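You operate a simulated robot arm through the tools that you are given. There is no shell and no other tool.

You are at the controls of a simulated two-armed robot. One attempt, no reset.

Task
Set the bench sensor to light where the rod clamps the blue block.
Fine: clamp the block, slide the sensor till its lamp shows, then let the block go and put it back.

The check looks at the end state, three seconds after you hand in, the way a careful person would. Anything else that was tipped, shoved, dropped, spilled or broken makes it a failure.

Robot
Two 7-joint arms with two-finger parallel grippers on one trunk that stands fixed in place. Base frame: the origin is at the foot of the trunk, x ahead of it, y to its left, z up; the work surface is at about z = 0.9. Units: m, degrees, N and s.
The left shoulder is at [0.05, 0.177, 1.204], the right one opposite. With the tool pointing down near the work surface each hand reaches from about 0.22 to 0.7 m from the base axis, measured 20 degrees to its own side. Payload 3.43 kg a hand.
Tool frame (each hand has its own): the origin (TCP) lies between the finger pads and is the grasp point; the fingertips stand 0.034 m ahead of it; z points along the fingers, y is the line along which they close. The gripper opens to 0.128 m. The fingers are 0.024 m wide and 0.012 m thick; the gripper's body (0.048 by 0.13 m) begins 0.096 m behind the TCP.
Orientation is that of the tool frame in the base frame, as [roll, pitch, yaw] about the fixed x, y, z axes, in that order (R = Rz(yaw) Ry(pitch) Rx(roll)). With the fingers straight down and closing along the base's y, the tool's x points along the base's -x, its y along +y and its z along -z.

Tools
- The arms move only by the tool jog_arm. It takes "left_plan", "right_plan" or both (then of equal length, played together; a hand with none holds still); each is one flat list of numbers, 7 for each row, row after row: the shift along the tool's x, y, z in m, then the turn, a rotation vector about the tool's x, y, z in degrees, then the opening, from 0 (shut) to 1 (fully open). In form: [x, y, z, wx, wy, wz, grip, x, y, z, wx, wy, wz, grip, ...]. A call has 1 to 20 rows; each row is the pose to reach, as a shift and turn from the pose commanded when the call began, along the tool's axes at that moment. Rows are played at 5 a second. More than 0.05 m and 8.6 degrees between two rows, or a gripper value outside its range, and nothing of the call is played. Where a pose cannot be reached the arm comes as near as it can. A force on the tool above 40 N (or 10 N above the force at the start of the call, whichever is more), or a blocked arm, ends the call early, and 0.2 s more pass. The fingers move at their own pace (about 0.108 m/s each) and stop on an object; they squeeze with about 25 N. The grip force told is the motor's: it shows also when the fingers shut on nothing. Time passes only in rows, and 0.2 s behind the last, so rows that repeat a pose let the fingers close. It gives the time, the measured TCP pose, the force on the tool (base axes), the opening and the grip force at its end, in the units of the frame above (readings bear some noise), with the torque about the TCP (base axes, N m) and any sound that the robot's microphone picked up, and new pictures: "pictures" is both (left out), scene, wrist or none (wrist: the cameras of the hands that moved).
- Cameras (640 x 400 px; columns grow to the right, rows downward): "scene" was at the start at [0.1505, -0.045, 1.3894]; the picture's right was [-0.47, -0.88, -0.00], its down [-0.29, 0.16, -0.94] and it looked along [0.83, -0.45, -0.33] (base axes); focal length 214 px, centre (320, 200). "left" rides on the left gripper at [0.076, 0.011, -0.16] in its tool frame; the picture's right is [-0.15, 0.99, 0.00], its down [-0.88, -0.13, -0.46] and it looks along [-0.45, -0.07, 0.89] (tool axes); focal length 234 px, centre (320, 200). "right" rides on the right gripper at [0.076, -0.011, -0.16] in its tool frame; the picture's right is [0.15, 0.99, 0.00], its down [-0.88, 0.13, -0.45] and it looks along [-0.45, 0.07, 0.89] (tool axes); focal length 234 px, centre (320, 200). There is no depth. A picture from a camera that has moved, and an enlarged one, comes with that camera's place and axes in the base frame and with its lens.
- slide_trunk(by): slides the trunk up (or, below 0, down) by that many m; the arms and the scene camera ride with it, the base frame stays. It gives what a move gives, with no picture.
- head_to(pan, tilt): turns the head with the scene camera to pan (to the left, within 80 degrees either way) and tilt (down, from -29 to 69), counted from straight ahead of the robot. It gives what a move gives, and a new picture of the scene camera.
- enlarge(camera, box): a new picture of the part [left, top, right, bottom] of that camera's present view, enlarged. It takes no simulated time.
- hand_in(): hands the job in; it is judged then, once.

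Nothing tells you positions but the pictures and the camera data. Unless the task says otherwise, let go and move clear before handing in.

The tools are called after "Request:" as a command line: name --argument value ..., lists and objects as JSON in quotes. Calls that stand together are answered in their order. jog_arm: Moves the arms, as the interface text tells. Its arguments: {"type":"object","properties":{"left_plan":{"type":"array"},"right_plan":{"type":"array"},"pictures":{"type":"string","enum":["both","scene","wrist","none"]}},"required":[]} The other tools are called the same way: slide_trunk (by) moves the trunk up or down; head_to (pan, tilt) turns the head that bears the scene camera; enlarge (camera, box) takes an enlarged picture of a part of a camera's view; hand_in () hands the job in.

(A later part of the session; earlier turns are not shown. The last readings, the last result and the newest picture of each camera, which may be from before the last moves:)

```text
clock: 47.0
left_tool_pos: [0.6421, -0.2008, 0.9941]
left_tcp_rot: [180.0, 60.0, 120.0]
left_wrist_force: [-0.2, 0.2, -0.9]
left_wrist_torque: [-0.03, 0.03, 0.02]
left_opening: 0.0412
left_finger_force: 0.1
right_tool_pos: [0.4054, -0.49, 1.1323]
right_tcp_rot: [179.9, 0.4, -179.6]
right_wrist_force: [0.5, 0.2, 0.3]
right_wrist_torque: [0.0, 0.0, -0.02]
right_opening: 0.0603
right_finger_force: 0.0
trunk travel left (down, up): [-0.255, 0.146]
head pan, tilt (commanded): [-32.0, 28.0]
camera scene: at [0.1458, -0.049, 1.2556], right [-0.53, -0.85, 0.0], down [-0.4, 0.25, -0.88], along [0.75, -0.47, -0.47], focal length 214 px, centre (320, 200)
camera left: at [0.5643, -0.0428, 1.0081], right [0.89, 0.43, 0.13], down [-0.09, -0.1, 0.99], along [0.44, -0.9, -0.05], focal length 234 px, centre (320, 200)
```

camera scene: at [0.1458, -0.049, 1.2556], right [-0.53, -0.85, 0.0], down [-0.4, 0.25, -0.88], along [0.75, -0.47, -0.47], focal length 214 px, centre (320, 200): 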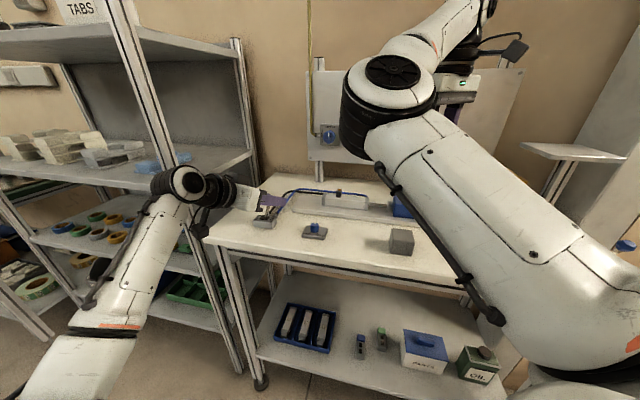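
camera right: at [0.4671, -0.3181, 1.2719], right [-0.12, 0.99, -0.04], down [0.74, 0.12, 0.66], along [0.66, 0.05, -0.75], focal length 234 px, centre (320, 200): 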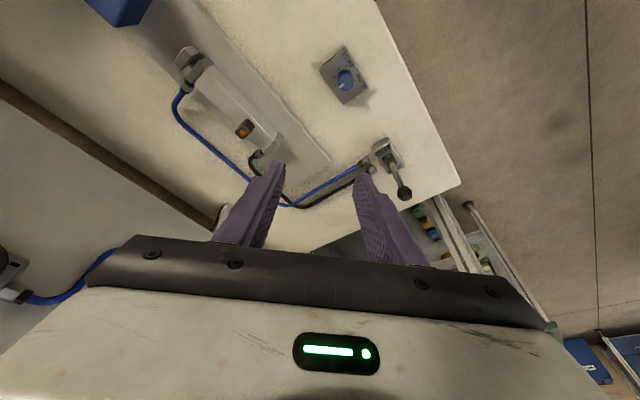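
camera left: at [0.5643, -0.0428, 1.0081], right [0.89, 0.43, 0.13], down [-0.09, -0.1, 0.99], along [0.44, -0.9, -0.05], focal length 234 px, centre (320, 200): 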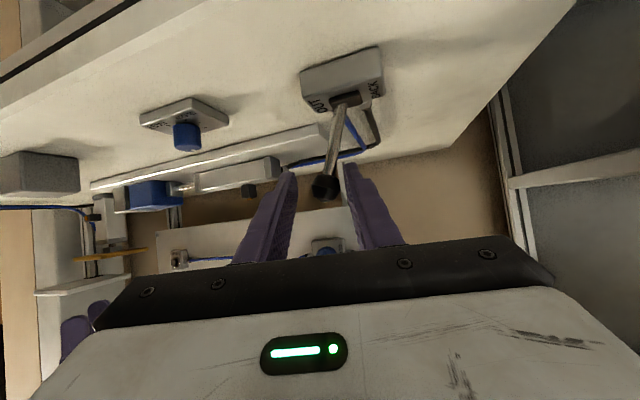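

The lever went over to OUT with almost no force. Checking the lever and the rod.

Request:
enlarge --camera "left" --box '[80, 130, 320, 280]'

Request:
enlarge --camera "scene" --box '[240, 160, 440, 285]'

Request:
enlarge --camera "right" --box '[100, 0, 480, 238]'

```text
2.67 times, centred on (200, 205) of left
camera zoom: at [0.5643, -0.0428, 1.0081], right [0.89, 0.43, 0.13], down [-0.09, -0.1, 0.99], along [0.44, -0.9, -0.05], focal length 624 px, centre (640, 187)
```

zoom: 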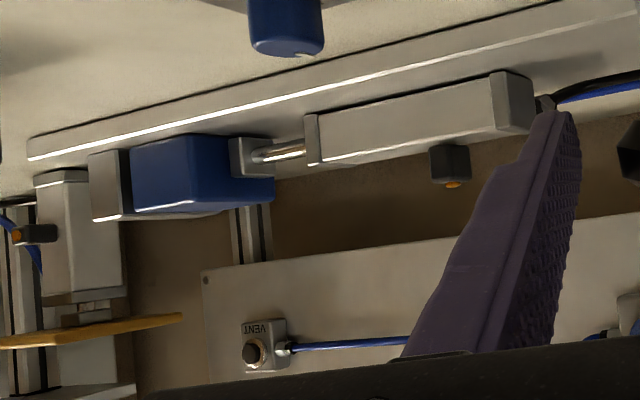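

```text
3.20 times, centred on (340, 222) of scene
camera zoom: at [0.1458, -0.049, 1.2556], right [-0.53, -0.85, 0.0], down [-0.4, 0.25, -0.88], along [0.75, -0.47, -0.47], focal length 686 px, centre (256, 128)
```

zoom: 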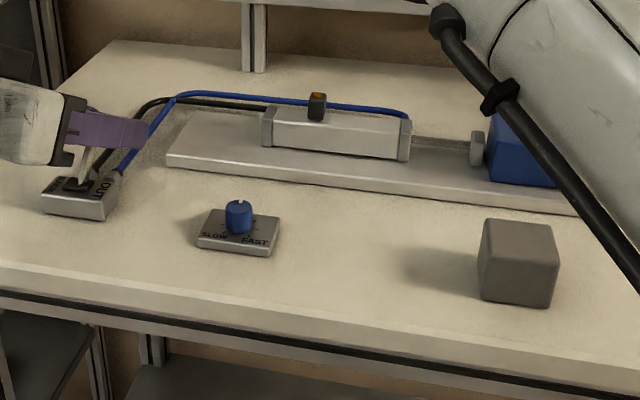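

```text
1.68 times, centred on (290, 119) of right
camera zoom: at [0.3264, -0.502, 1.29], right [-0.15, 0.99, 0.0], down [0.88, 0.14, 0.46], along [0.46, 0.07, -0.89], focal length 394 px, centre (370, 336)
```

zoom: 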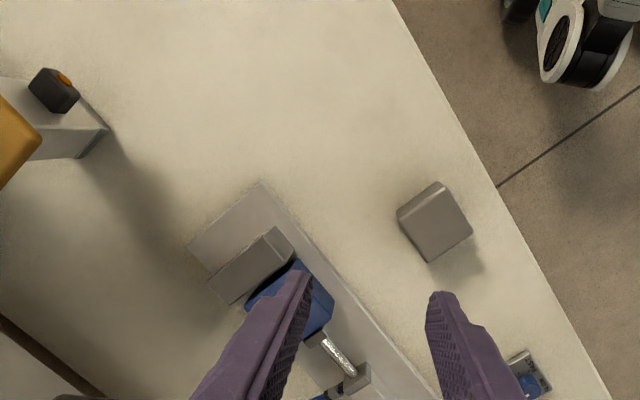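

The rod is out and clamps the block against the stop. Now I withdraw the left hand straight back off the lever and park it well to the left.

Request:
jog_arm --left_plan '[0, 0, -0.033, 0, 0, 0, 0.36, 0, 0, -0.066, 0, 0, 0, 0.36, 0, 0, -0.1, 0, 0, 0, 0.36, 0.0074, -0.004, -0.139, 0, 0, 0, 0.36, 0.0148, -0.008, -0.179, 0, 0, 0, 0.36, 0.0223, -0.012, -0.218, 0, 0, 0, 0.36, 0.0297, -0.016, -0.257, 0, 0, 0, 0.36, 0.0371, -0.02, -0.297, 0, 0, 0, 0.36, 0.0445, -0.024, -0.336, 0, 0, 0, 0.36, 0.052, -0.028, -0.375, 0, 0, 0, 0.36, 0.0594, -0.0318, -0.4149, 0, 0, 0, 0.36]' --pictures "scene"

```text
clock: 49.4
left_tool_pos: [0.4215, 0.1203, 1.1482]
left_tcp_rot: [-180.0, 60.0, 119.9]
left_wrist_force: [0.3, 0.3, 0.3]
left_wrist_torque: [-0.01, 0.02, 0.01]
left_opening: 0.0458
left_finger_force: 0.2
right_tool_pos: [0.4046, -0.491, 1.1333]
right_tcp_rot: [180.0, 0.3, -179.7]
right_wrist_force: [0.3, -0.6, 0.1]
right_wrist_torque: [-0.01, -0.01, 0.02]
right_opening: 0.0602
right_finger_force: 0.1
trunk travel left (down, up): [-0.255, 0.146]
head pan, tilt (commanded): [-32.0, 28.0]
camera scene: at [0.1456, -0.0489, 1.2556], right [-0.53, -0.85, 0.0], down [-0.4, 0.25, -0.88], along [0.75, -0.47, -0.47], focal length 214 px, centre (320, 200)
```

scene: 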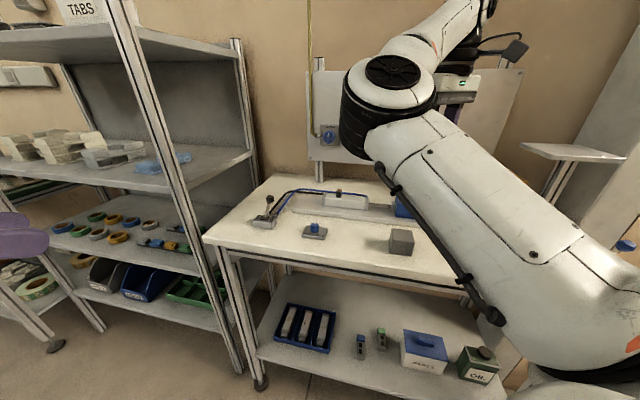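

Request:
slide_trunk --by 0.12

Request:
head_to --pan -32 --tilt 33

Request:
enlarge --camera "scene" --box '[240, 180, 320, 230]'

Request:
enlarge --camera "scene" --box '[310, 180, 430, 255]'

Request:
enlarge --camera "scene" --box '[320, 190, 370, 221]'

```text
clock: 50.9
left_tool_pos: [0.4225, 0.1199, 1.2672]
left_tcp_rot: [-180.0, 60.0, 119.9]
left_wrist_force: [0.2, 0.9, -0.4]
left_wrist_torque: [0.01, -0.01, -0.03]
left_opening: 0.0459
left_finger_force: 0.0
right_tool_pos: [0.4054, -0.4903, 1.2515]
right_tcp_rot: [180.0, 0.5, -179.6]
right_wrist_force: [-0.9, 0.5, -0.2]
right_wrist_torque: [0.01, -0.01, 0.01]
right_opening: 0.0605
right_finger_force: 0.1
trunk travel left (down, up): [-0.375, 0.026]
head pan, tilt (commanded): [-32.0, 28.0]
```

```text
clock: 51.6
left_tool_pos: [0.4232, 0.1211, 1.2686]
left_tcp_rot: [180.0, 60.0, 120.1]
left_wrist_force: [0.5, -0.2, 0.4]
left_wrist_torque: [0.01, -0.06, -0.04]
left_opening: 0.0462
left_finger_force: 0.0
right_tool_pos: [0.4049, -0.491, 1.2517]
right_tcp_rot: [-180.0, 0.4, -179.7]
right_wrist_force: [-0.2, 0.5, -0.9]
right_wrist_torque: [-0.02, -0.02, -0.01]
right_opening: 0.0601
right_finger_force: 0.0
trunk travel left (down, up): [-0.375, 0.026]
head pan, tilt (commanded): [-32.0, 33.0]
camera scene: at [0.144, -0.0479, 1.3677], right [-0.53, -0.85, 0.0], down [-0.46, 0.29, -0.84], along [0.71, -0.44, -0.54], focal length 214 px, centre (320, 200)
```

scene: 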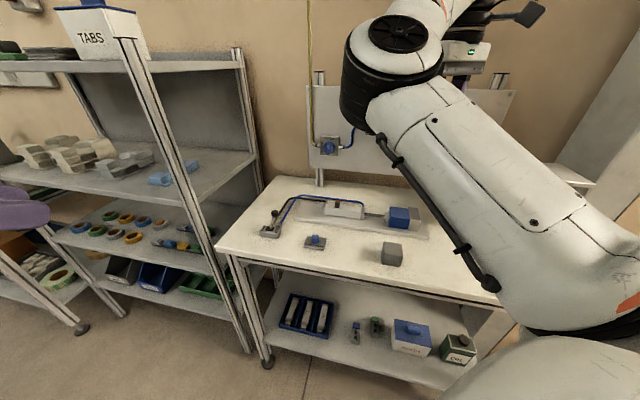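

```text
8.00 times, centred on (280, 205) of scene
camera zoom: at [0.144, -0.0479, 1.3677], right [-0.53, -0.85, 0.0], down [-0.46, 0.29, -0.84], along [0.71, -0.44, -0.54], focal length 1716 px, centre (640, 160)
```

zoom: 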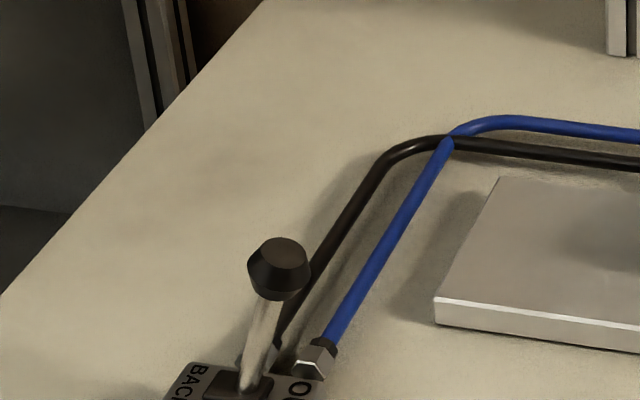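

```text
5.33 times, centred on (370, 218) of scene
camera zoom: at [0.144, -0.0479, 1.3677], right [-0.53, -0.85, 0.0], down [-0.46, 0.29, -0.84], along [0.71, -0.44, -0.54], focal length 1144 px, centre (53, 107)
```

zoom: 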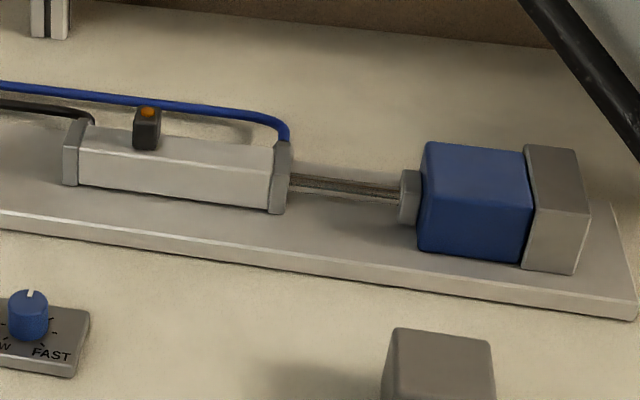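

```text
12.80 times, centred on (345, 206) of scene
camera zoom: at [0.144, -0.0479, 1.3677], right [-0.53, -0.85, 0.0], down [-0.46, 0.29, -0.84], along [0.71, -0.44, -0.54], focal length 2745 px, centre (0, 130)
```

zoom: 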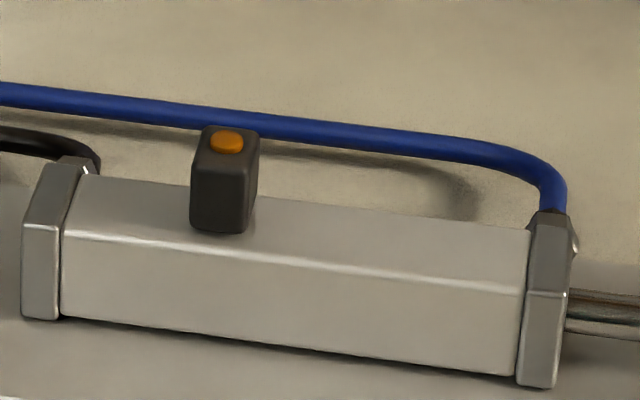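

The block is squarely clamped; the sensor's lamp is off. Sensor centre is about (0.631,-0.423), on top of the body. Now bringing the right hand over it, turned so the fingers close along the cylinder axis and tilted 18° outward.

Request:
jog_arm --right_plan '[-0.0244, 0.0114, 0.019, 0.86, -2.14, 5.45, 0.47, -0.0488, 0.0228, 0.038, 1.73, -4.28, 10.91, 0.47, -0.0731, 0.0341, 0.057, 2.59, -6.41, 16.36, 0.47, -0.0975, 0.0455, 0.076, 3.46, -8.55, 21.82, 0.47, -0.1219, 0.0569, 0.095, 4.32, -10.69, 27.27, 0.47, -0.1463, 0.0683, 0.114, 5.18, -12.83, 32.72, 0.47, -0.1706, 0.0796, 0.133, 6.05, -14.96, 38.18, 0.47, -0.195, 0.091, 0.152, 6.91, -17.1, 43.63, 0.47, -0.195, 0.091, 0.152, 6.91, -17.1, 43.63, 0.47]'

```text
clock: 53.6
left_tool_pos: [0.4228, 0.1203, 1.2676]
left_tcp_rot: [-179.9, 60.0, 119.9]
left_wrist_force: [0.2, -0.6, 0.1]
left_wrist_torque: [0.03, 0.01, -0.02]
left_opening: 0.0462
left_finger_force: 0.0
right_tool_pos: [0.5872, -0.4114, 1.0849]
right_tcp_rot: [-179.9, 18.1, 135.2]
right_wrist_force: [-0.1, 0.0, 0.2]
right_wrist_torque: [0.02, 0.01, 0.0]
right_opening: 0.0601
right_finger_force: 0.0
right hand out of reach, approached as far as the arm can: row 8, 9
trunk travel left (down, up): [-0.375, 0.026]
head pan, tilt (commanded): [-32.0, 33.0]
camera scene: at [0.1444, -0.0484, 1.3676], right [-0.53, -0.85, 0.0], down [-0.46, 0.29, -0.84], along [0.71, -0.44, -0.55], focal length 214 px, centre (320, 200)
camera right: at [0.4915, -0.3331, 1.212], right [0.6, 0.8, -0.05], down [0.59, -0.4, 0.71], along [0.55, -0.45, -0.71], focal length 234 px, centre (320, 200)
```

scene: 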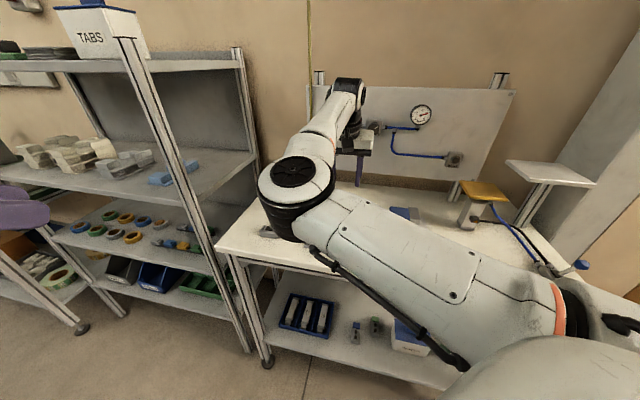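
right: 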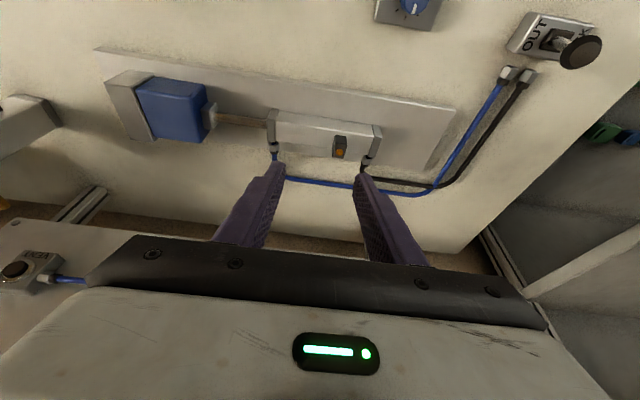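

The hand is close to the sensor at (0.587,-0.411,1.085). Zooming the wrist camera on the sensor to place it precisely.

Request:
enlarge --camera "right" --box '[260, 90, 420, 190]'

Request:
enlarge --camera "right" --box '[90, 60, 290, 185]'

```text
4.00 times, centred on (340, 140) of right
camera zoom: at [0.4915, -0.3331, 1.212], right [0.6, 0.8, -0.05], down [0.59, -0.4, 0.71], along [0.55, -0.45, -0.71], focal length 937 px, centre (240, 440)
```

zoom: 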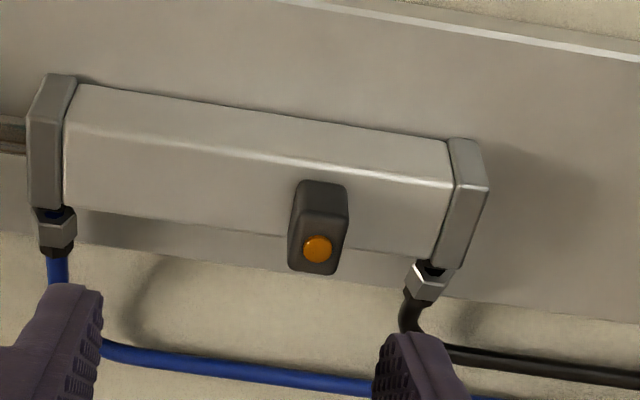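

```text
3.20 times, centred on (190, 122) of right
camera zoom: at [0.4915, -0.3331, 1.212], right [0.6, 0.8, -0.05], down [0.59, -0.4, 0.71], along [0.55, -0.45, -0.71], focal length 749 px, centre (736, 448)
```

zoom: 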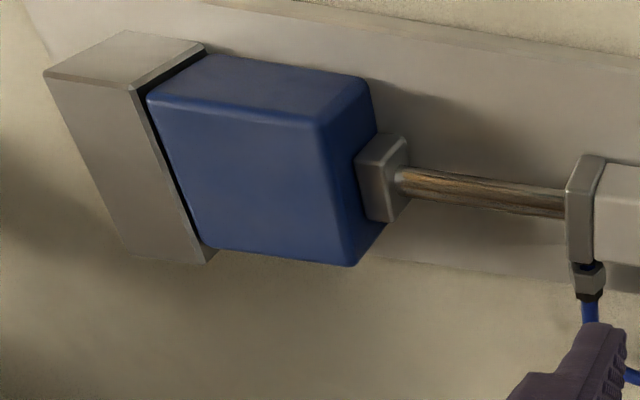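

Relative to the hand, the lamp is at tool (0.004, 0.024, 0.117). I'll narrow the fingers to ~36 mm, shift to centre on it, and descend halfway to check.

Request:
jog_arm --right_plan '[0.002, 0.008, 0.015, 0, 0, 0, 0.28, 0.004, 0.016, 0.03, 0, 0, 0, 0.28, 0.006, 0.024, 0.045, 0, 0, 0, 0.28, 0.006, 0.024, 0.06, 0, 0, 0, 0.28, 0.006, 0.024, 0.06, 0, 0, 0, 0.28]'

```text
clock: 54.8
left_tool_pos: [0.4223, 0.1202, 1.2689]
left_tcp_rot: [-180.0, 60.0, 120.0]
left_wrist_force: [0.2, -0.8, -0.3]
left_wrist_torque: [-0.01, 0.01, -0.02]
left_opening: 0.0461
left_finger_force: 0.0
right_tool_pos: [0.5955, -0.4131, 1.0398]
right_tcp_rot: [179.2, 18.4, 135.3]
right_wrist_force: [1.1, -0.9, -0.2]
right_wrist_torque: [0.0, 0.0, -0.02]
right_opening: 0.036
right_finger_force: 0.0
right hand out of reach, approached as far as the arm can: row 1, 2, 3, 4, 5
trunk travel left (down, up): [-0.375, 0.026]
head pan, tilt (commanded): [-32.0, 33.0]
camera scene: at [0.1441, -0.048, 1.3677], right [-0.53, -0.85, 0.0], down [-0.46, 0.29, -0.84], along [0.71, -0.44, -0.54], focal length 214 px, centre (320, 200)
camera right: at [0.4977, -0.3357, 1.1668], right [0.6, 0.8, -0.03], down [0.58, -0.4, 0.71], along [0.56, -0.44, -0.7], focal length 234 px, centre (320, 200)
```

scene: 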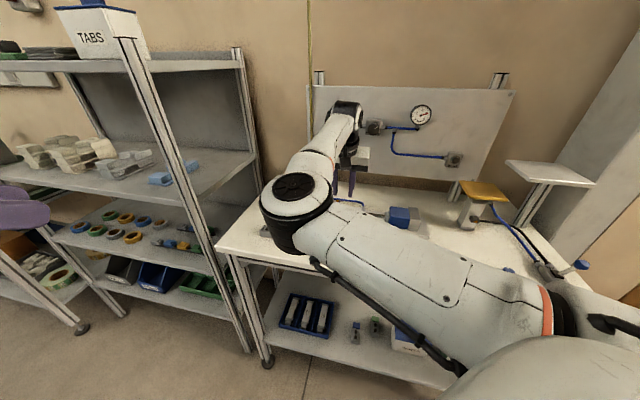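
right: 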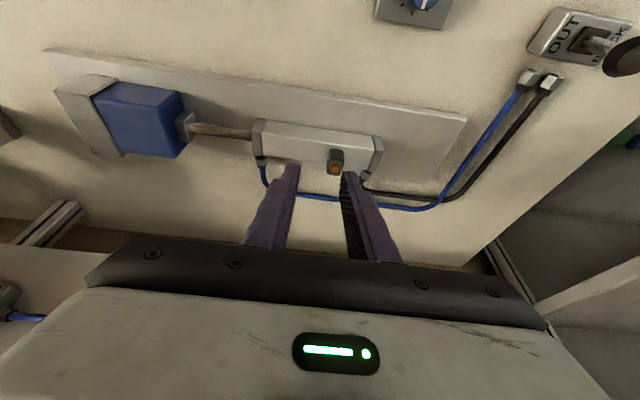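

At this yaw a joint limit stops the hand short. The 226° yaw reached farther before, so I'll switch: rise, turn back to yaw 226 (fingers closing across the cylinder) and grip the sensor across its front/back faces to slide it.

Request:
jog_arm --right_plan '[-0.0017, -0.0034, -0.0067, -1.12, 1.11, -6.91, 0.28, -0.0035, -0.0068, -0.0134, -2.24, 2.21, -13.82, 0.28, -0.0052, -0.0102, -0.0202, -3.36, 3.32, -20.73, 0.28, -0.0069, -0.0136, -0.0269, -4.48, 4.42, -27.64, 0.28, -0.0087, -0.017, -0.0336, -5.6, 5.53, -34.55, 0.28, -0.0104, -0.0204, -0.0403, -6.72, 6.64, -41.46, 0.28, -0.0121, -0.0238, -0.047, -7.84, 7.74, -48.37, 0.28, -0.0138, -0.0272, -0.0538, -8.96, 8.85, -55.28, 0.28, -0.0156, -0.0306, -0.0605, -10.08, 9.95, -62.2, 0.28, -0.0173, -0.034, -0.0672, -11.2, 11.06, -69.1, 0.28, -0.019, -0.0374, -0.0739, -12.32, 12.17, -76, 0.28, -0.0208, -0.0408, -0.0807, -13.44, 13.27, -82.9, 0.28, -0.0225, -0.0442, -0.0874, -14.56, 14.38, -89.84, 0.28]'

```text
clock: 57.6
left_tool_pos: [0.4221, 0.1194, 1.2686]
left_tcp_rot: [180.0, 60.0, 120.0]
left_wrist_force: [-0.3, -0.1, -0.1]
left_wrist_torque: [0.03, 0.02, 0.0]
left_opening: 0.0461
left_finger_force: 0.1
right_tool_pos: [0.5627, -0.4297, 1.1286]
right_tcp_rot: [179.9, 0.3, -132.9]
right_wrist_force: [0.2, -0.9, 0.1]
right_wrist_torque: [0.0, 0.01, 0.01]
right_opening: 0.0357
right_finger_force: 0.2
trunk travel left (down, up): [-0.375, 0.026]
head pan, tilt (commanded): [-32.0, 33.0]
camera scene: at [0.144, -0.048, 1.3677], right [-0.53, -0.85, 0.0], down [-0.46, 0.29, -0.84], along [0.71, -0.44, -0.54], focal length 214 px, centre (320, 200)
camera right: at [0.5173, -0.4934, 1.2864], right [-0.83, 0.56, 0.0], down [0.5, 0.73, 0.46], along [0.26, 0.38, -0.89], focal length 234 px, centre (320, 200)
```

scene: 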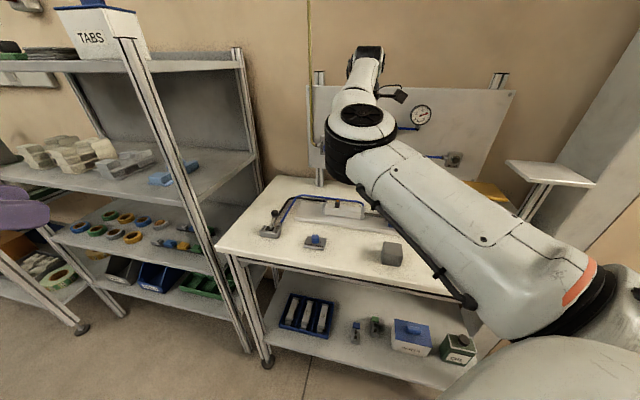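
right: 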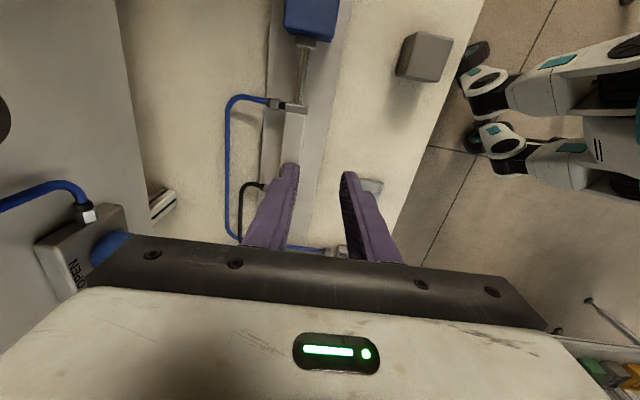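

Good posture again. Moving to hover just above the sensor with a 13° outward tilt.

Request:
jog_arm --right_plan '[-0.013, -0.0043, 0.02, 3.25, 0, 0.28, 0.36, -0.026, -0.0087, 0.04, 6.5, 0, 0.55, 0.36, -0.039, -0.013, 0.06, 9.75, 0, 0.83, 0.36, -0.0521, -0.0173, 0.08, 13, 0, 1.1, 0.36, -0.0521, -0.0173, 0.08, 13, 0, 1.1, 0.36]'

```text
clock: 58.8
left_tool_pos: [0.4224, 0.1193, 1.2686]
left_tcp_rot: [180.0, 60.0, 120.0]
left_wrist_force: [-0.4, 0.6, -0.3]
left_wrist_torque: [0.0, -0.04, 0.01]
left_opening: 0.0462
left_finger_force: 0.0
right_tool_pos: [0.6105, -0.4039, 1.0494]
right_tcp_rot: [-167.1, 0.4, -134.2]
right_wrist_force: [-0.9, 0.4, 0.3]
right_wrist_torque: [0.0, 0.0, -0.03]
right_opening: 0.046
right_finger_force: 0.0
trunk travel left (down, up): [-0.375, 0.026]
head pan, tilt (commanded): [-32.0, 33.0]
camera scene: at [0.144, -0.0479, 1.3677], right [-0.53, -0.85, 0.0], down [-0.46, 0.29, -0.84], along [0.71, -0.44, -0.54], focal length 214 px, centre (320, 200)
camera right: at [0.5378, -0.4411, 1.2046], right [-0.79, 0.57, -0.22], down [0.45, 0.79, 0.42], along [0.41, 0.23, -0.88], focal length 234 px, centre (320, 200)
```

scene: 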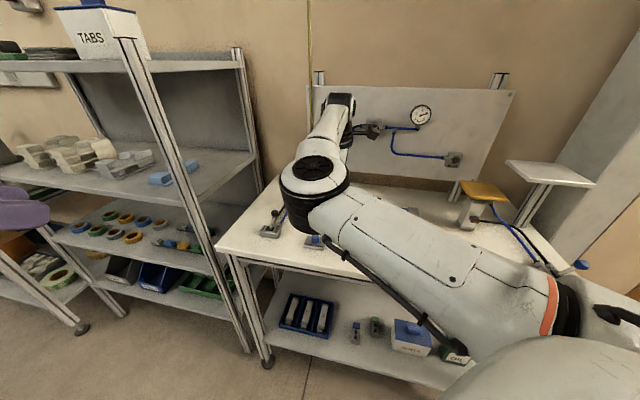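
right: 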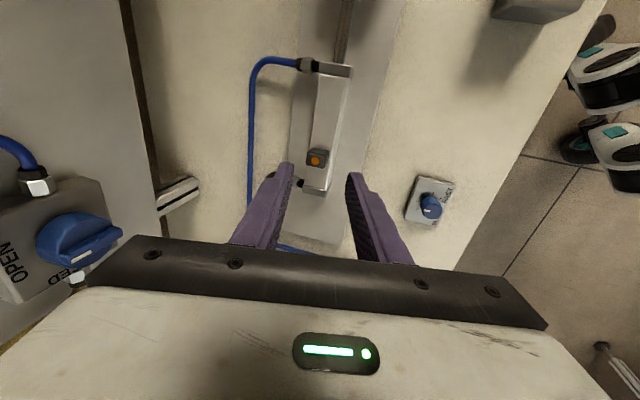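

Right over the sensor. A close zoom to centre exactly before descending.

Request:
enlarge --camera "right" --box '[276, 135, 356, 185]'

Request:
enlarge --camera "right" --box '[230, 50, 430, 250]'

```text
8.00 times, centred on (316, 160) of right
camera zoom: at [0.5378, -0.4411, 1.2046], right [-0.79, 0.57, -0.22], down [0.45, 0.79, 0.42], along [0.41, 0.23, -0.88], focal length 1873 px, centre (352, 520)
```

zoom: 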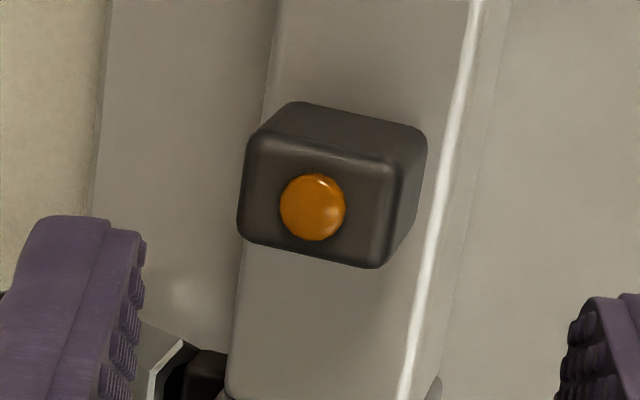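

```text
2.00 times, centred on (330, 150) of right
camera zoom: at [0.5378, -0.4411, 1.2046], right [-0.79, 0.57, -0.22], down [0.45, 0.79, 0.42], along [0.41, 0.23, -0.88], focal length 468 px, centre (300, 300)
```

zoom: 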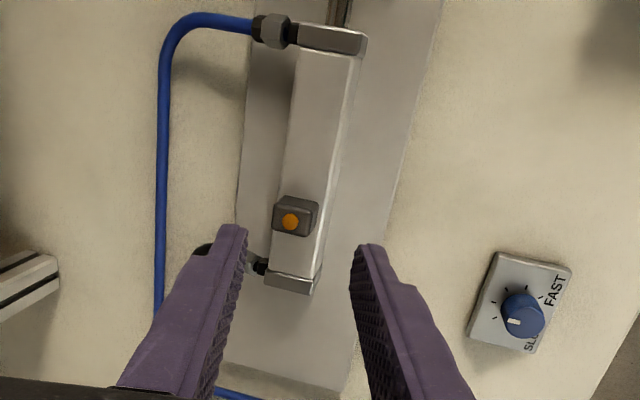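

The sensor is centred within ~3 mm between the fingers. Descending to bring the fingertips around it, just above the body.

Request:
jog_arm --right_plan '[0, -0.001, 0.02, 0, 0, 0, 0.36, 0, -0.002, 0.04, 0, 0, 0, 0.36, 0, -0.003, 0.05, 0, 0, 0, 0.36, 0, -0.003, 0.056, 0, 0, 0, 0.36, 0, -0.003, 0.056, 0, 0, 0, 0.36]'

```text
clock: 60.0
left_tool_pos: [0.4215, 0.12, 1.2681]
left_tcp_rot: [179.9, 60.0, 120.1]
left_wrist_force: [-0.4, -0.1, 0.7]
left_wrist_torque: [0.0, 0.0, -0.01]
left_opening: 0.0462
left_finger_force: 0.2
right_tool_pos: [0.6227, -0.4123, 0.9936]
right_tcp_rot: [-167.0, 0.4, -134.1]
right_wrist_force: [0.0, -0.2, 0.2]
right_wrist_torque: [0.01, 0.0, 0.02]
right_opening: 0.0461
right_finger_force: 0.1
trunk travel left (down, up): [-0.375, 0.026]
head pan, tilt (commanded): [-32.0, 33.0]
camera scene: at [0.144, -0.0479, 1.3677], right [-0.53, -0.85, 0.0], down [-0.46, 0.29, -0.84], along [0.71, -0.44, -0.54], focal length 214 px, centre (320, 200)
camera right: at [0.5491, -0.4511, 1.1502], right [-0.79, 0.57, -0.22], down [0.45, 0.79, 0.42], along [0.41, 0.24, -0.88], focal length 234 px, centre (320, 200)
```

scene: 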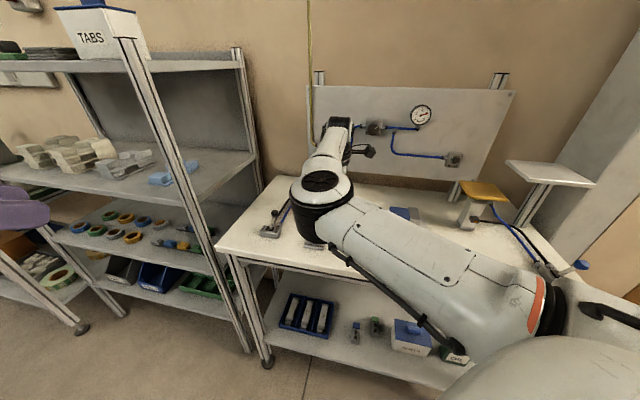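
right: 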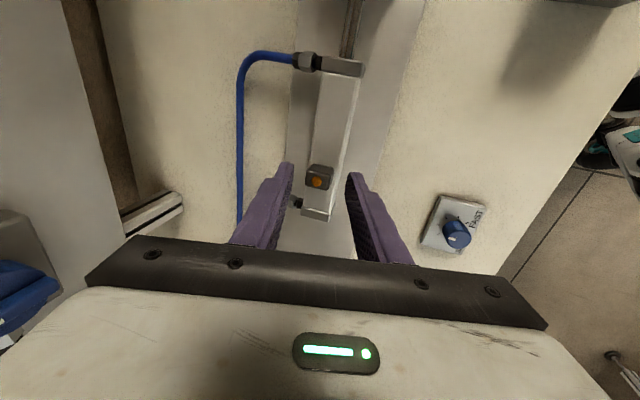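

Fingertips straddle the sensor without contact. Advancing 4 mm more and closing gently on it.

Request:
jog_arm --right_plan '[0, 0, 0.004, 0, 0, 0, 0.36, 0, 0, 0.004, 0, 0, 0, 0.25, 0, 0, 0.004, 0, 0, 0, 0.14, 0, 0, 0.004, 0, 0, 0, 0.13, 0, 0, 0.004, 0, 0, 0, 0.13]' --pictures "wrist"

```text
clock: 61.2
left_tool_pos: [0.4232, 0.119, 1.2691]
left_tcp_rot: [-179.9, 59.9, 120.0]
left_wrist_force: [-0.1, -0.1, 0.8]
left_wrist_torque: [-0.01, 0.0, -0.02]
left_opening: 0.0462
left_finger_force: 0.0
right_tool_pos: [0.6231, -0.4152, 0.9891]
right_tcp_rot: [-167.1, 0.4, -134.2]
right_wrist_force: [4.9, -5.2, 2.0]
right_wrist_torque: [0.48, 0.18, -0.54]
right_opening: 0.024
right_finger_force: 45.6
trunk travel left (down, up): [-0.375, 0.026]
head pan, tilt (commanded): [-32.0, 33.0]
camera right: at [0.5498, -0.4525, 1.1464], right [-0.79, 0.57, -0.22], down [0.45, 0.79, 0.42], along [0.41, 0.23, -0.88], focal length 234 px, centre (320, 200)
```

right: 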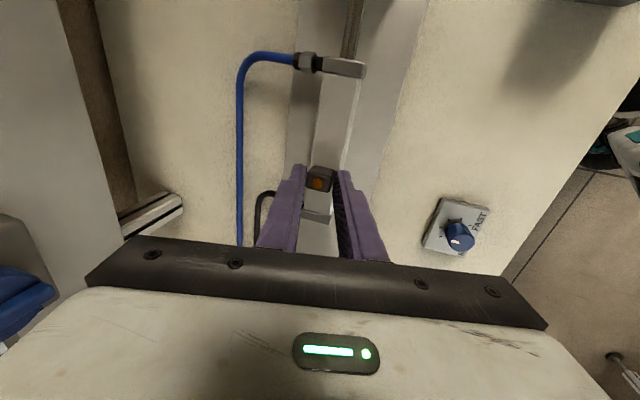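

Sensor gripped. Now sliding it along the cylinder toward the rod end in small steps, watching the lamp.

Request:
jog_arm --right_plan '[0.003, 0, 0, 0, 0, 0, 0.13, 0.006, 0, 0, 0, 0, 0, 0.13, 0.009, 0, 0, 0, 0, 0, 0.13, 0.009, 0, 0, 0, 0, 0, 0.13]' --pictures "wrist"

Request:
enlarge --camera "right" --box '[270, 40, 390, 220]'

```text
clock: 62.2
left_tool_pos: [0.4219, 0.1204, 1.2669]
left_tcp_rot: [-179.9, 60.0, 120.1]
left_wrist_force: [0.0, 0.5, 0.0]
left_wrist_torque: [0.02, -0.02, -0.04]
left_opening: 0.0463
left_finger_force: 0.0
right_tool_pos: [0.6163, -0.4209, 0.9906]
right_tcp_rot: [-167.1, 0.4, -134.0]
right_wrist_force: [5.2, -4.5, 4.2]
right_wrist_torque: [0.43, 0.23, -0.47]
right_opening: 0.0239
right_finger_force: 44.7
trunk travel left (down, up): [-0.375, 0.026]
head pan, tilt (commanded): [-32.0, 33.0]
camera right: at [0.5435, -0.459, 1.1464], right [-0.79, 0.57, -0.22], down [0.45, 0.79, 0.42], along [0.41, 0.24, -0.88], focal length 234 px, centre (320, 200)
```

right: 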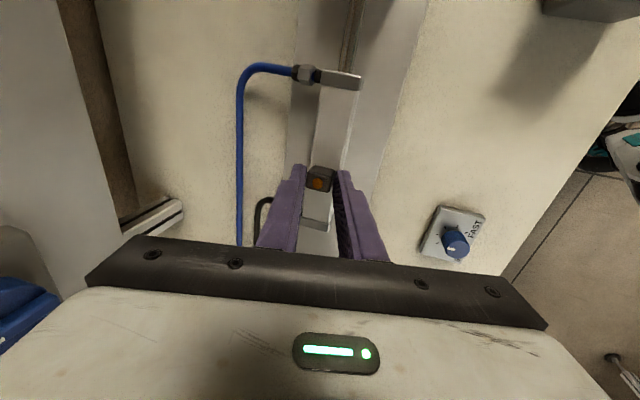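

```text
2.22 times, centred on (330, 130) of right
camera zoom: at [0.5435, -0.459, 1.1464], right [-0.79, 0.57, -0.22], down [0.45, 0.79, 0.42], along [0.41, 0.24, -0.88], focal length 520 px, centre (298, 356)
```

zoom: 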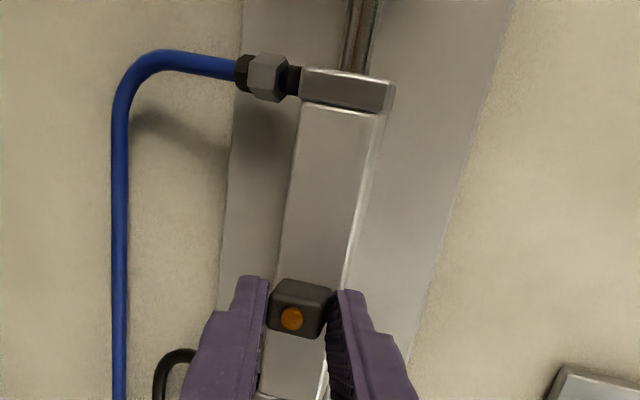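

The sensor slides with the fingers; the lamp is still off. Continuing in 4 mm steps.

Request:
jog_arm --right_plan '[0.002, 0, 0, 0, 0, 0, 0.13, 0.004, 0, 0, 0, 0, 0, 0.13, 0.004, 0, 0, 0, 0, 0, 0.13]' --pictures "wrist"

Request:
enlarge --camera "right" --box '[290, 155, 354, 195]'

```text
clock: 63.0
left_tool_pos: [0.4222, 0.1205, 1.2684]
left_tcp_rot: [180.0, 60.1, 120.0]
left_wrist_force: [-0.8, 0.2, 0.1]
left_wrist_torque: [0.03, -0.01, -0.04]
left_opening: 0.046
left_finger_force: 0.0
right_tool_pos: [0.6137, -0.4234, 0.9901]
right_tcp_rot: [-167.1, 0.4, -134.1]
right_wrist_force: [4.0, -5.1, 5.5]
right_wrist_torque: [0.37, 0.22, -0.44]
right_opening: 0.0242
right_finger_force: 45.2
trunk travel left (down, up): [-0.375, 0.026]
head pan, tilt (commanded): [-32.0, 33.0]
camera right: at [0.541, -0.4616, 1.1465], right [-0.79, 0.57, -0.22], down [0.45, 0.79, 0.42], along [0.41, 0.24, -0.88], focal length 234 px, centre (320, 200)
```

right: 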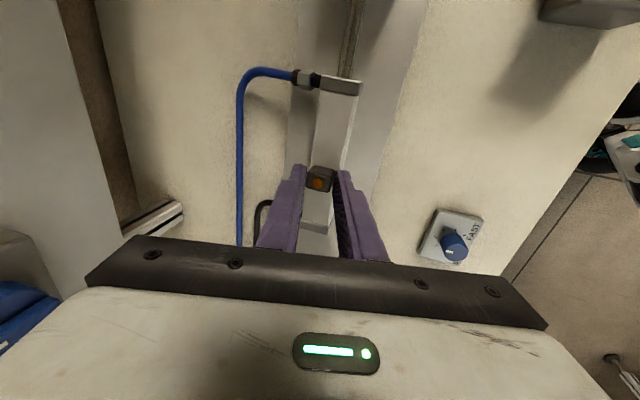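

```text
10.00 times, centred on (322, 175) of right
camera zoom: at [0.541, -0.4616, 1.1465], right [-0.79, 0.57, -0.22], down [0.45, 0.79, 0.42], along [0.41, 0.24, -0.88], focal length 2342 px, centre (300, 450)
```

zoom: 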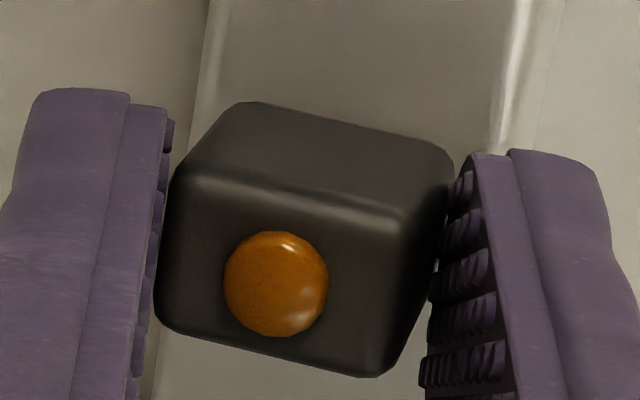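

Lamp still off (dull orange). Sensor has moved ~13 mm. Continuing.

Request:
jog_arm --right_plan '[0.002, 0, 0, 0, 0, 0, 0.13, 0.004, 0, 0, 0, 0, 0, 0.13, 0.004, 0, 0, 0, 0, 0, 0.13]' --pictures "none"

Request:
enlarge --camera "right" --box '[290, 155, 354, 195]'

```text
clock: 63.8
left_tool_pos: [0.4228, 0.1199, 1.2675]
left_tcp_rot: [179.9, 60.0, 120.0]
left_wrist_force: [-0.4, 0.3, 0.5]
left_wrist_torque: [-0.01, 0.02, 0.04]
left_opening: 0.0459
left_finger_force: 0.0
right_tool_pos: [0.6108, -0.4266, 0.9904]
right_tcp_rot: [-167.1, 0.3, -134.1]
right_wrist_force: [3.9, -4.0, 5.8]
right_wrist_torque: [0.37, 0.28, -0.44]
right_opening: 0.0243
right_finger_force: 44.6
trunk travel left (down, up): [-0.375, 0.026]
head pan, tilt (commanded): [-32.0, 33.0]
```

```text
10.00 times, centred on (322, 175) of right
camera zoom: at [0.5381, -0.4644, 1.1465], right [-0.79, 0.57, -0.22], down [0.45, 0.79, 0.42], along [0.41, 0.24, -0.88], focal length 2342 px, centre (300, 450)
```

zoom: 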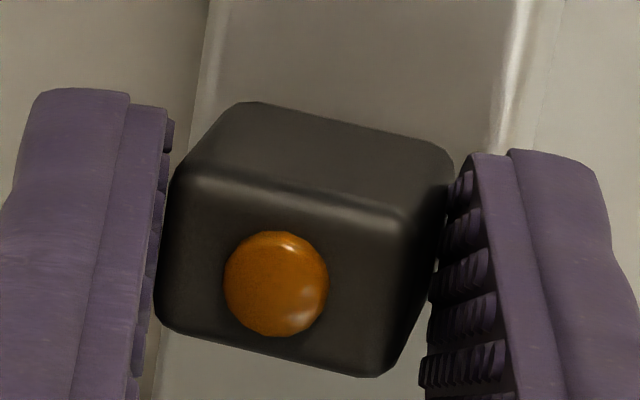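

Request:
jog_arm --right_plan '[0.002, 0, 0, 0, 0, 0, 0.13, 0.004, 0, 0, 0, 0, 0, 0.13, 0.004, 0, 0, 0, 0, 0, 0.13]' --pictures "none"

Request:
enlarge --camera "right" --box '[290, 155, 354, 195]'

```text
clock: 64.6
left_tool_pos: [0.4226, 0.12, 1.2687]
left_tcp_rot: [179.9, 60.0, 120.1]
left_wrist_force: [0.3, -1.0, -0.4]
left_wrist_torque: [-0.01, 0.04, 0.02]
left_opening: 0.046
left_finger_force: 0.0
right_tool_pos: [0.6075, -0.4291, 0.9904]
right_tcp_rot: [-167.0, 0.3, -134.1]
right_wrist_force: [3.2, -3.5, 6.2]
right_wrist_torque: [0.43, 0.23, -0.45]
right_opening: 0.0241
right_finger_force: 44.4
trunk travel left (down, up): [-0.375, 0.026]
head pan, tilt (commanded): [-32.0, 33.0]
```

```text
10.00 times, centred on (322, 175) of right
camera zoom: at [0.5353, -0.4673, 1.1465], right [-0.79, 0.57, -0.22], down [0.45, 0.79, 0.42], along [0.41, 0.24, -0.88], focal length 2342 px, centre (300, 450)
```

zoom: 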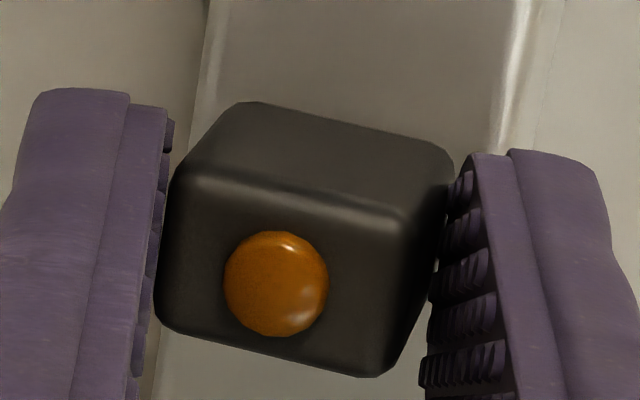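

Request:
jog_arm --right_plan '[0.0015, 0, 0, 0, 0, 0, 0.13, 0.003, 0, 0, 0, 0, 0, 0.13, 0.003, 0, 0, 0, 0, 0, 0.13]' --pictures "none"

Request:
enlarge --camera "right" --box '[290, 155, 354, 195]'

```text
clock: 65.4
left_tool_pos: [0.4216, 0.1209, 1.2686]
left_tcp_rot: [180.0, 60.0, 120.0]
left_wrist_force: [1.2, -0.7, -0.5]
left_wrist_torque: [-0.01, 0.01, -0.02]
left_opening: 0.0461
left_finger_force: 0.1
right_tool_pos: [0.6049, -0.4317, 0.9903]
right_tcp_rot: [-167.1, 0.4, -134.1]
right_wrist_force: [3.9, -3.6, 7.0]
right_wrist_torque: [0.42, 0.25, -0.45]
right_opening: 0.0241
right_finger_force: 44.9
trunk travel left (down, up): [-0.375, 0.026]
head pan, tilt (commanded): [-32.0, 33.0]
```

```text
10.00 times, centred on (322, 175) of right
camera zoom: at [0.5331, -0.4695, 1.1465], right [-0.79, 0.57, -0.22], down [0.45, 0.79, 0.42], along [0.41, 0.24, -0.88], focal length 2342 px, centre (300, 450)
```

zoom: 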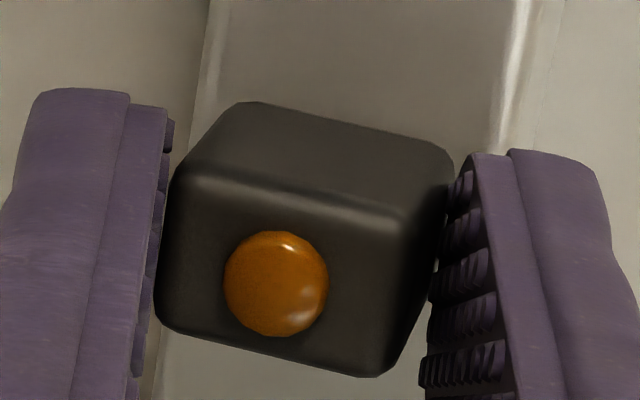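

Request:
jog_arm --right_plan '[0.0015, 0, 0, 0, 0, 0, 0.13, 0.003, 0, 0, 0, 0, 0, 0.13, 0.003, 0, 0, 0, 0, 0, 0.13]' --pictures "none"

Request:
enlarge --camera "right" --box '[290, 155, 354, 195]'

```text
clock: 66.2
left_tool_pos: [0.4217, 0.1199, 1.2673]
left_tcp_rot: [-180.0, 60.0, 119.9]
left_wrist_force: [-0.2, -0.4, -0.1]
left_wrist_torque: [-0.01, -0.02, 0.01]
left_opening: 0.0461
left_finger_force: 0.0
right_tool_pos: [0.6033, -0.4344, 0.9902]
right_tcp_rot: [-167.1, 0.4, -134.1]
right_wrist_force: [4.5, -2.9, 6.6]
right_wrist_torque: [0.45, 0.3, -0.47]
right_opening: 0.0241
right_finger_force: 44.8
trunk travel left (down, up): [-0.375, 0.026]
head pan, tilt (commanded): [-32.0, 33.0]
```

```text
10.00 times, centred on (322, 175) of right
camera zoom: at [0.5307, -0.4718, 1.1465], right [-0.79, 0.57, -0.22], down [0.45, 0.79, 0.42], along [0.41, 0.24, -0.88], focal length 2342 px, centre (300, 450)
```

zoom: 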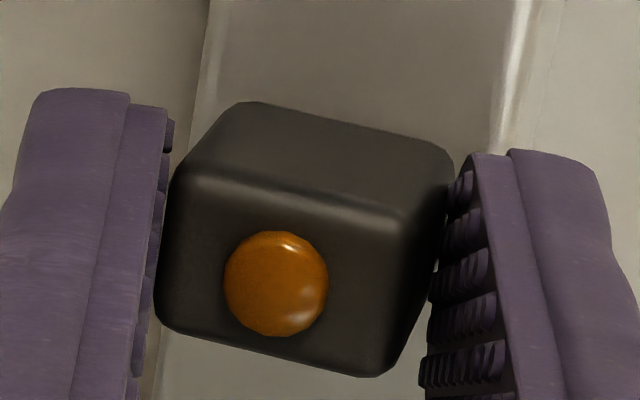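

Request:
jog_arm --right_plan '[0.0015, 0, 0, 0, 0, 0, 0.13, 0.003, 0, 0, 0, 0, 0, 0.13, 0.003, 0, 0, 0, 0, 0, 0.13]' --pictures "none"

Request:
enlarge --camera "right" --box '[290, 155, 354, 195]'

```text
clock: 67.0
left_tool_pos: [0.4219, 0.1196, 1.2673]
left_tcp_rot: [180.0, 60.0, 120.0]
left_wrist_force: [-1.0, -0.4, -0.4]
left_wrist_torque: [0.04, -0.01, 0.01]
left_opening: 0.0462
left_finger_force: 0.0
right_tool_pos: [0.6017, -0.436, 0.9902]
right_tcp_rot: [-167.2, 0.4, -134.2]
right_wrist_force: [2.3, -2.6, 7.2]
right_wrist_torque: [0.45, 0.28, -0.42]
right_opening: 0.0242
right_finger_force: 45.1
trunk travel left (down, up): [-0.375, 0.026]
head pan, tilt (commanded): [-32.0, 33.0]
```

```text
10.00 times, centred on (322, 175) of right
camera zoom: at [0.5287, -0.4739, 1.1465], right [-0.79, 0.57, -0.22], down [0.45, 0.79, 0.42], along [0.41, 0.24, -0.88], focal length 2342 px, centre (300, 450)
```

zoom: 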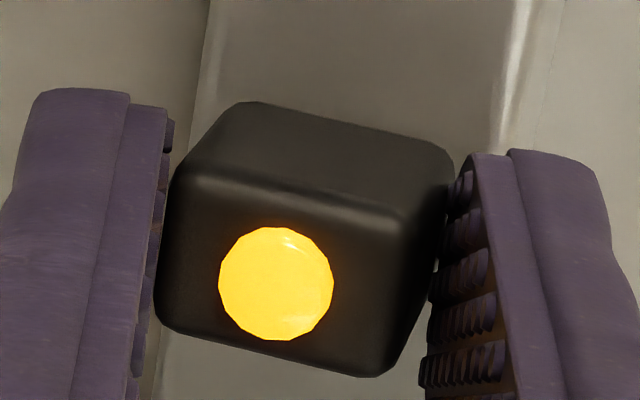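

The lamp is lit at about 30 mm. I'll find the far edge of the lit window so I can settle the sensor in its middle.

Request:
jog_arm --right_plan '[0.001, 0, 0, 0, 0, 0, 0.13, 0.002, 0, 0, 0, 0, 0, 0.13, 0.002, 0, 0, 0, 0, 0, 0.13]' --pictures "none"

Request:
enlarge --camera "right" --box '[290, 155, 354, 195]'

```text
clock: 67.8
left_tool_pos: [0.4223, 0.1197, 1.2684]
left_tcp_rot: [180.0, 60.0, 120.0]
left_wrist_force: [-0.2, 0.5, 0.0]
left_wrist_torque: [-0.01, -0.01, -0.03]
left_opening: 0.046
left_finger_force: 0.0
right_tool_pos: [0.6005, -0.438, 0.9903]
right_tcp_rot: [-167.1, 0.3, -134.1]
right_wrist_force: [1.9, -1.5, 8.1]
right_wrist_torque: [0.43, 0.3, -0.46]
right_opening: 0.0242
right_finger_force: 45.2
trunk travel left (down, up): [-0.375, 0.026]
head pan, tilt (commanded): [-32.0, 33.0]
```

```text
10.00 times, centred on (322, 175) of right
camera zoom: at [0.5273, -0.4752, 1.1465], right [-0.79, 0.57, -0.22], down [0.45, 0.79, 0.42], along [0.41, 0.24, -0.88], focal length 2342 px, centre (300, 450)
```

zoom: 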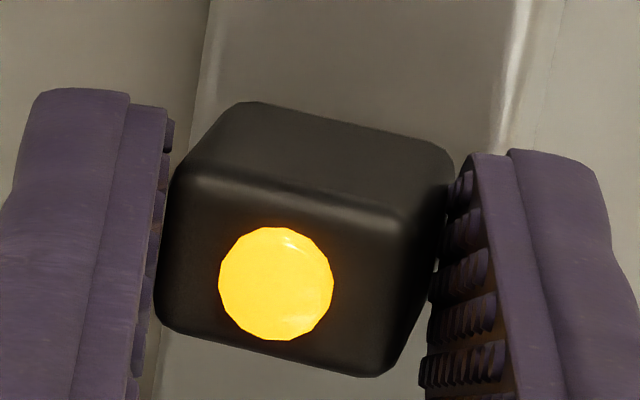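

Request:
jog_arm --right_plan '[0.001, 0, 0, 0, 0, 0, 0.13, 0.002, 0, 0, 0, 0, 0, 0.13, 0.002, 0, 0, 0, 0, 0, 0.13]' --pictures "none"

Request:
enlarge --camera "right" --box '[290, 155, 354, 195]'

```text
clock: 68.6
left_tool_pos: [0.4222, 0.1204, 1.2683]
left_tcp_rot: [179.9, 60.0, 120.0]
left_wrist_force: [0.3, 0.6, -0.2]
left_wrist_torque: [-0.02, -0.01, 0.0]
left_opening: 0.0463
left_finger_force: 0.0
right_tool_pos: [0.5988, -0.4396, 0.9896]
right_tcp_rot: [-167.1, 0.5, -134.1]
right_wrist_force: [0.8, -1.0, 6.6]
right_wrist_torque: [0.5, 0.29, -0.45]
right_opening: 0.024
right_finger_force: 45.3
trunk travel left (down, up): [-0.375, 0.026]
head pan, tilt (commanded): [-32.0, 33.0]
```

```text
10.00 times, centred on (322, 175) of right
camera zoom: at [0.5259, -0.4767, 1.1466], right [-0.79, 0.57, -0.22], down [0.45, 0.79, 0.42], along [0.41, 0.24, -0.88], focal length 2342 px, centre (300, 450)
```

zoom: 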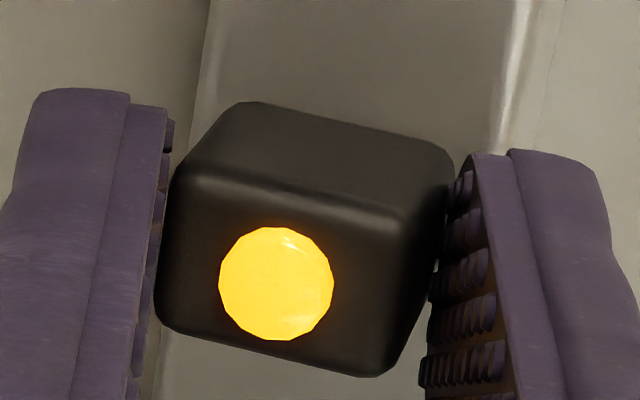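

Request:
jog_arm --right_plan '[0.001, 0, 0, 0, 0, 0, 0.13, 0.002, 0, 0, 0, 0, 0, 0.13, 0.002, 0, 0, 0, 0, 0, 0.13]' --pictures "none"

Request:
enlarge --camera "right" --box '[290, 155, 354, 195]'

```text
clock: 69.4
left_tool_pos: [0.4218, 0.1198, 1.2682]
left_tcp_rot: [-180.0, 60.0, 120.0]
left_wrist_force: [-0.2, 0.0, 0.3]
left_wrist_torque: [-0.04, 0.02, -0.02]
left_opening: 0.0464
left_finger_force: 0.1
right_tool_pos: [0.5981, -0.44, 0.991]
right_tcp_rot: [-167.1, 0.4, -134.1]
right_wrist_force: [1.3, -2.3, 7.2]
right_wrist_torque: [0.47, 0.3, -0.45]
right_opening: 0.0239
right_finger_force: 45.1
trunk travel left (down, up): [-0.375, 0.026]
head pan, tilt (commanded): [-32.0, 33.0]
```

```text
10.00 times, centred on (322, 175) of right
camera zoom: at [0.5245, -0.478, 1.1466], right [-0.79, 0.57, -0.22], down [0.45, 0.79, 0.42], along [0.41, 0.23, -0.88], focal length 2342 px, centre (300, 450)
```

zoom: 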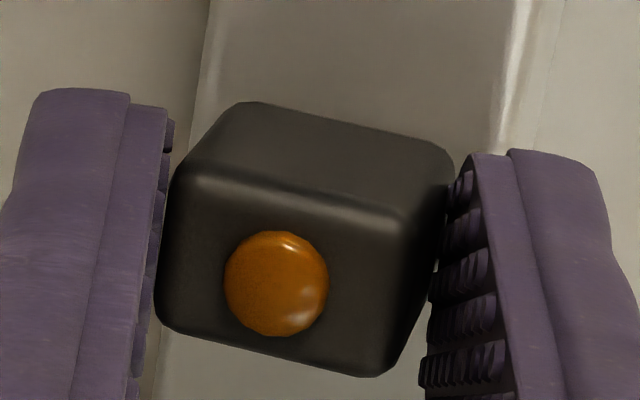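

Off again at 36 mm, so it's lit from about 28–29 to 35 mm. Moving back ~4.3 mm to the middle.

Request:
jog_arm --right_plan '[-0.0015, 0, 0, 0, 0, 0, 0.13, -0.003, 0, 0, 0, 0, 0, 0.13, -0.0043, 0, 0, 0, 0, 0, 0.13, -0.0043, 0, 0, 0, 0, 0, 0.13]' --pictures "none"

Request:
enlarge --camera "right" --box '[290, 155, 354, 195]'

```text
clock: 70.4
left_tool_pos: [0.4225, 0.1201, 1.2681]
left_tcp_rot: [180.0, 60.0, 120.0]
left_wrist_force: [-0.9, 0.2, -0.2]
left_wrist_torque: [-0.03, 0.01, -0.01]
left_opening: 0.0462
left_finger_force: 0.0
right_tool_pos: [0.5999, -0.4366, 0.9905]
right_tcp_rot: [-167.0, 0.5, -134.1]
right_wrist_force: [0.8, -2.2, 6.8]
right_wrist_torque: [0.25, 0.53, -0.56]
right_opening: 0.0242
right_finger_force: 44.6
trunk travel left (down, up): [-0.375, 0.026]
head pan, tilt (commanded): [-32.0, 33.0]
```

```text
10.00 times, centred on (322, 175) of right
camera zoom: at [0.5275, -0.475, 1.1466], right [-0.79, 0.57, -0.22], down [0.45, 0.79, 0.42], along [0.41, 0.23, -0.88], focal length 2342 px, centre (300, 450)
```

zoom: 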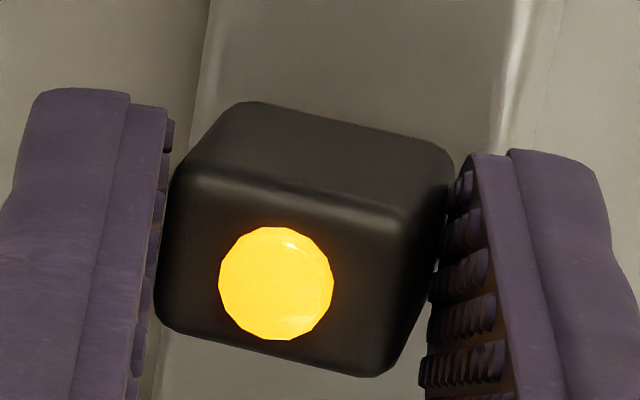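

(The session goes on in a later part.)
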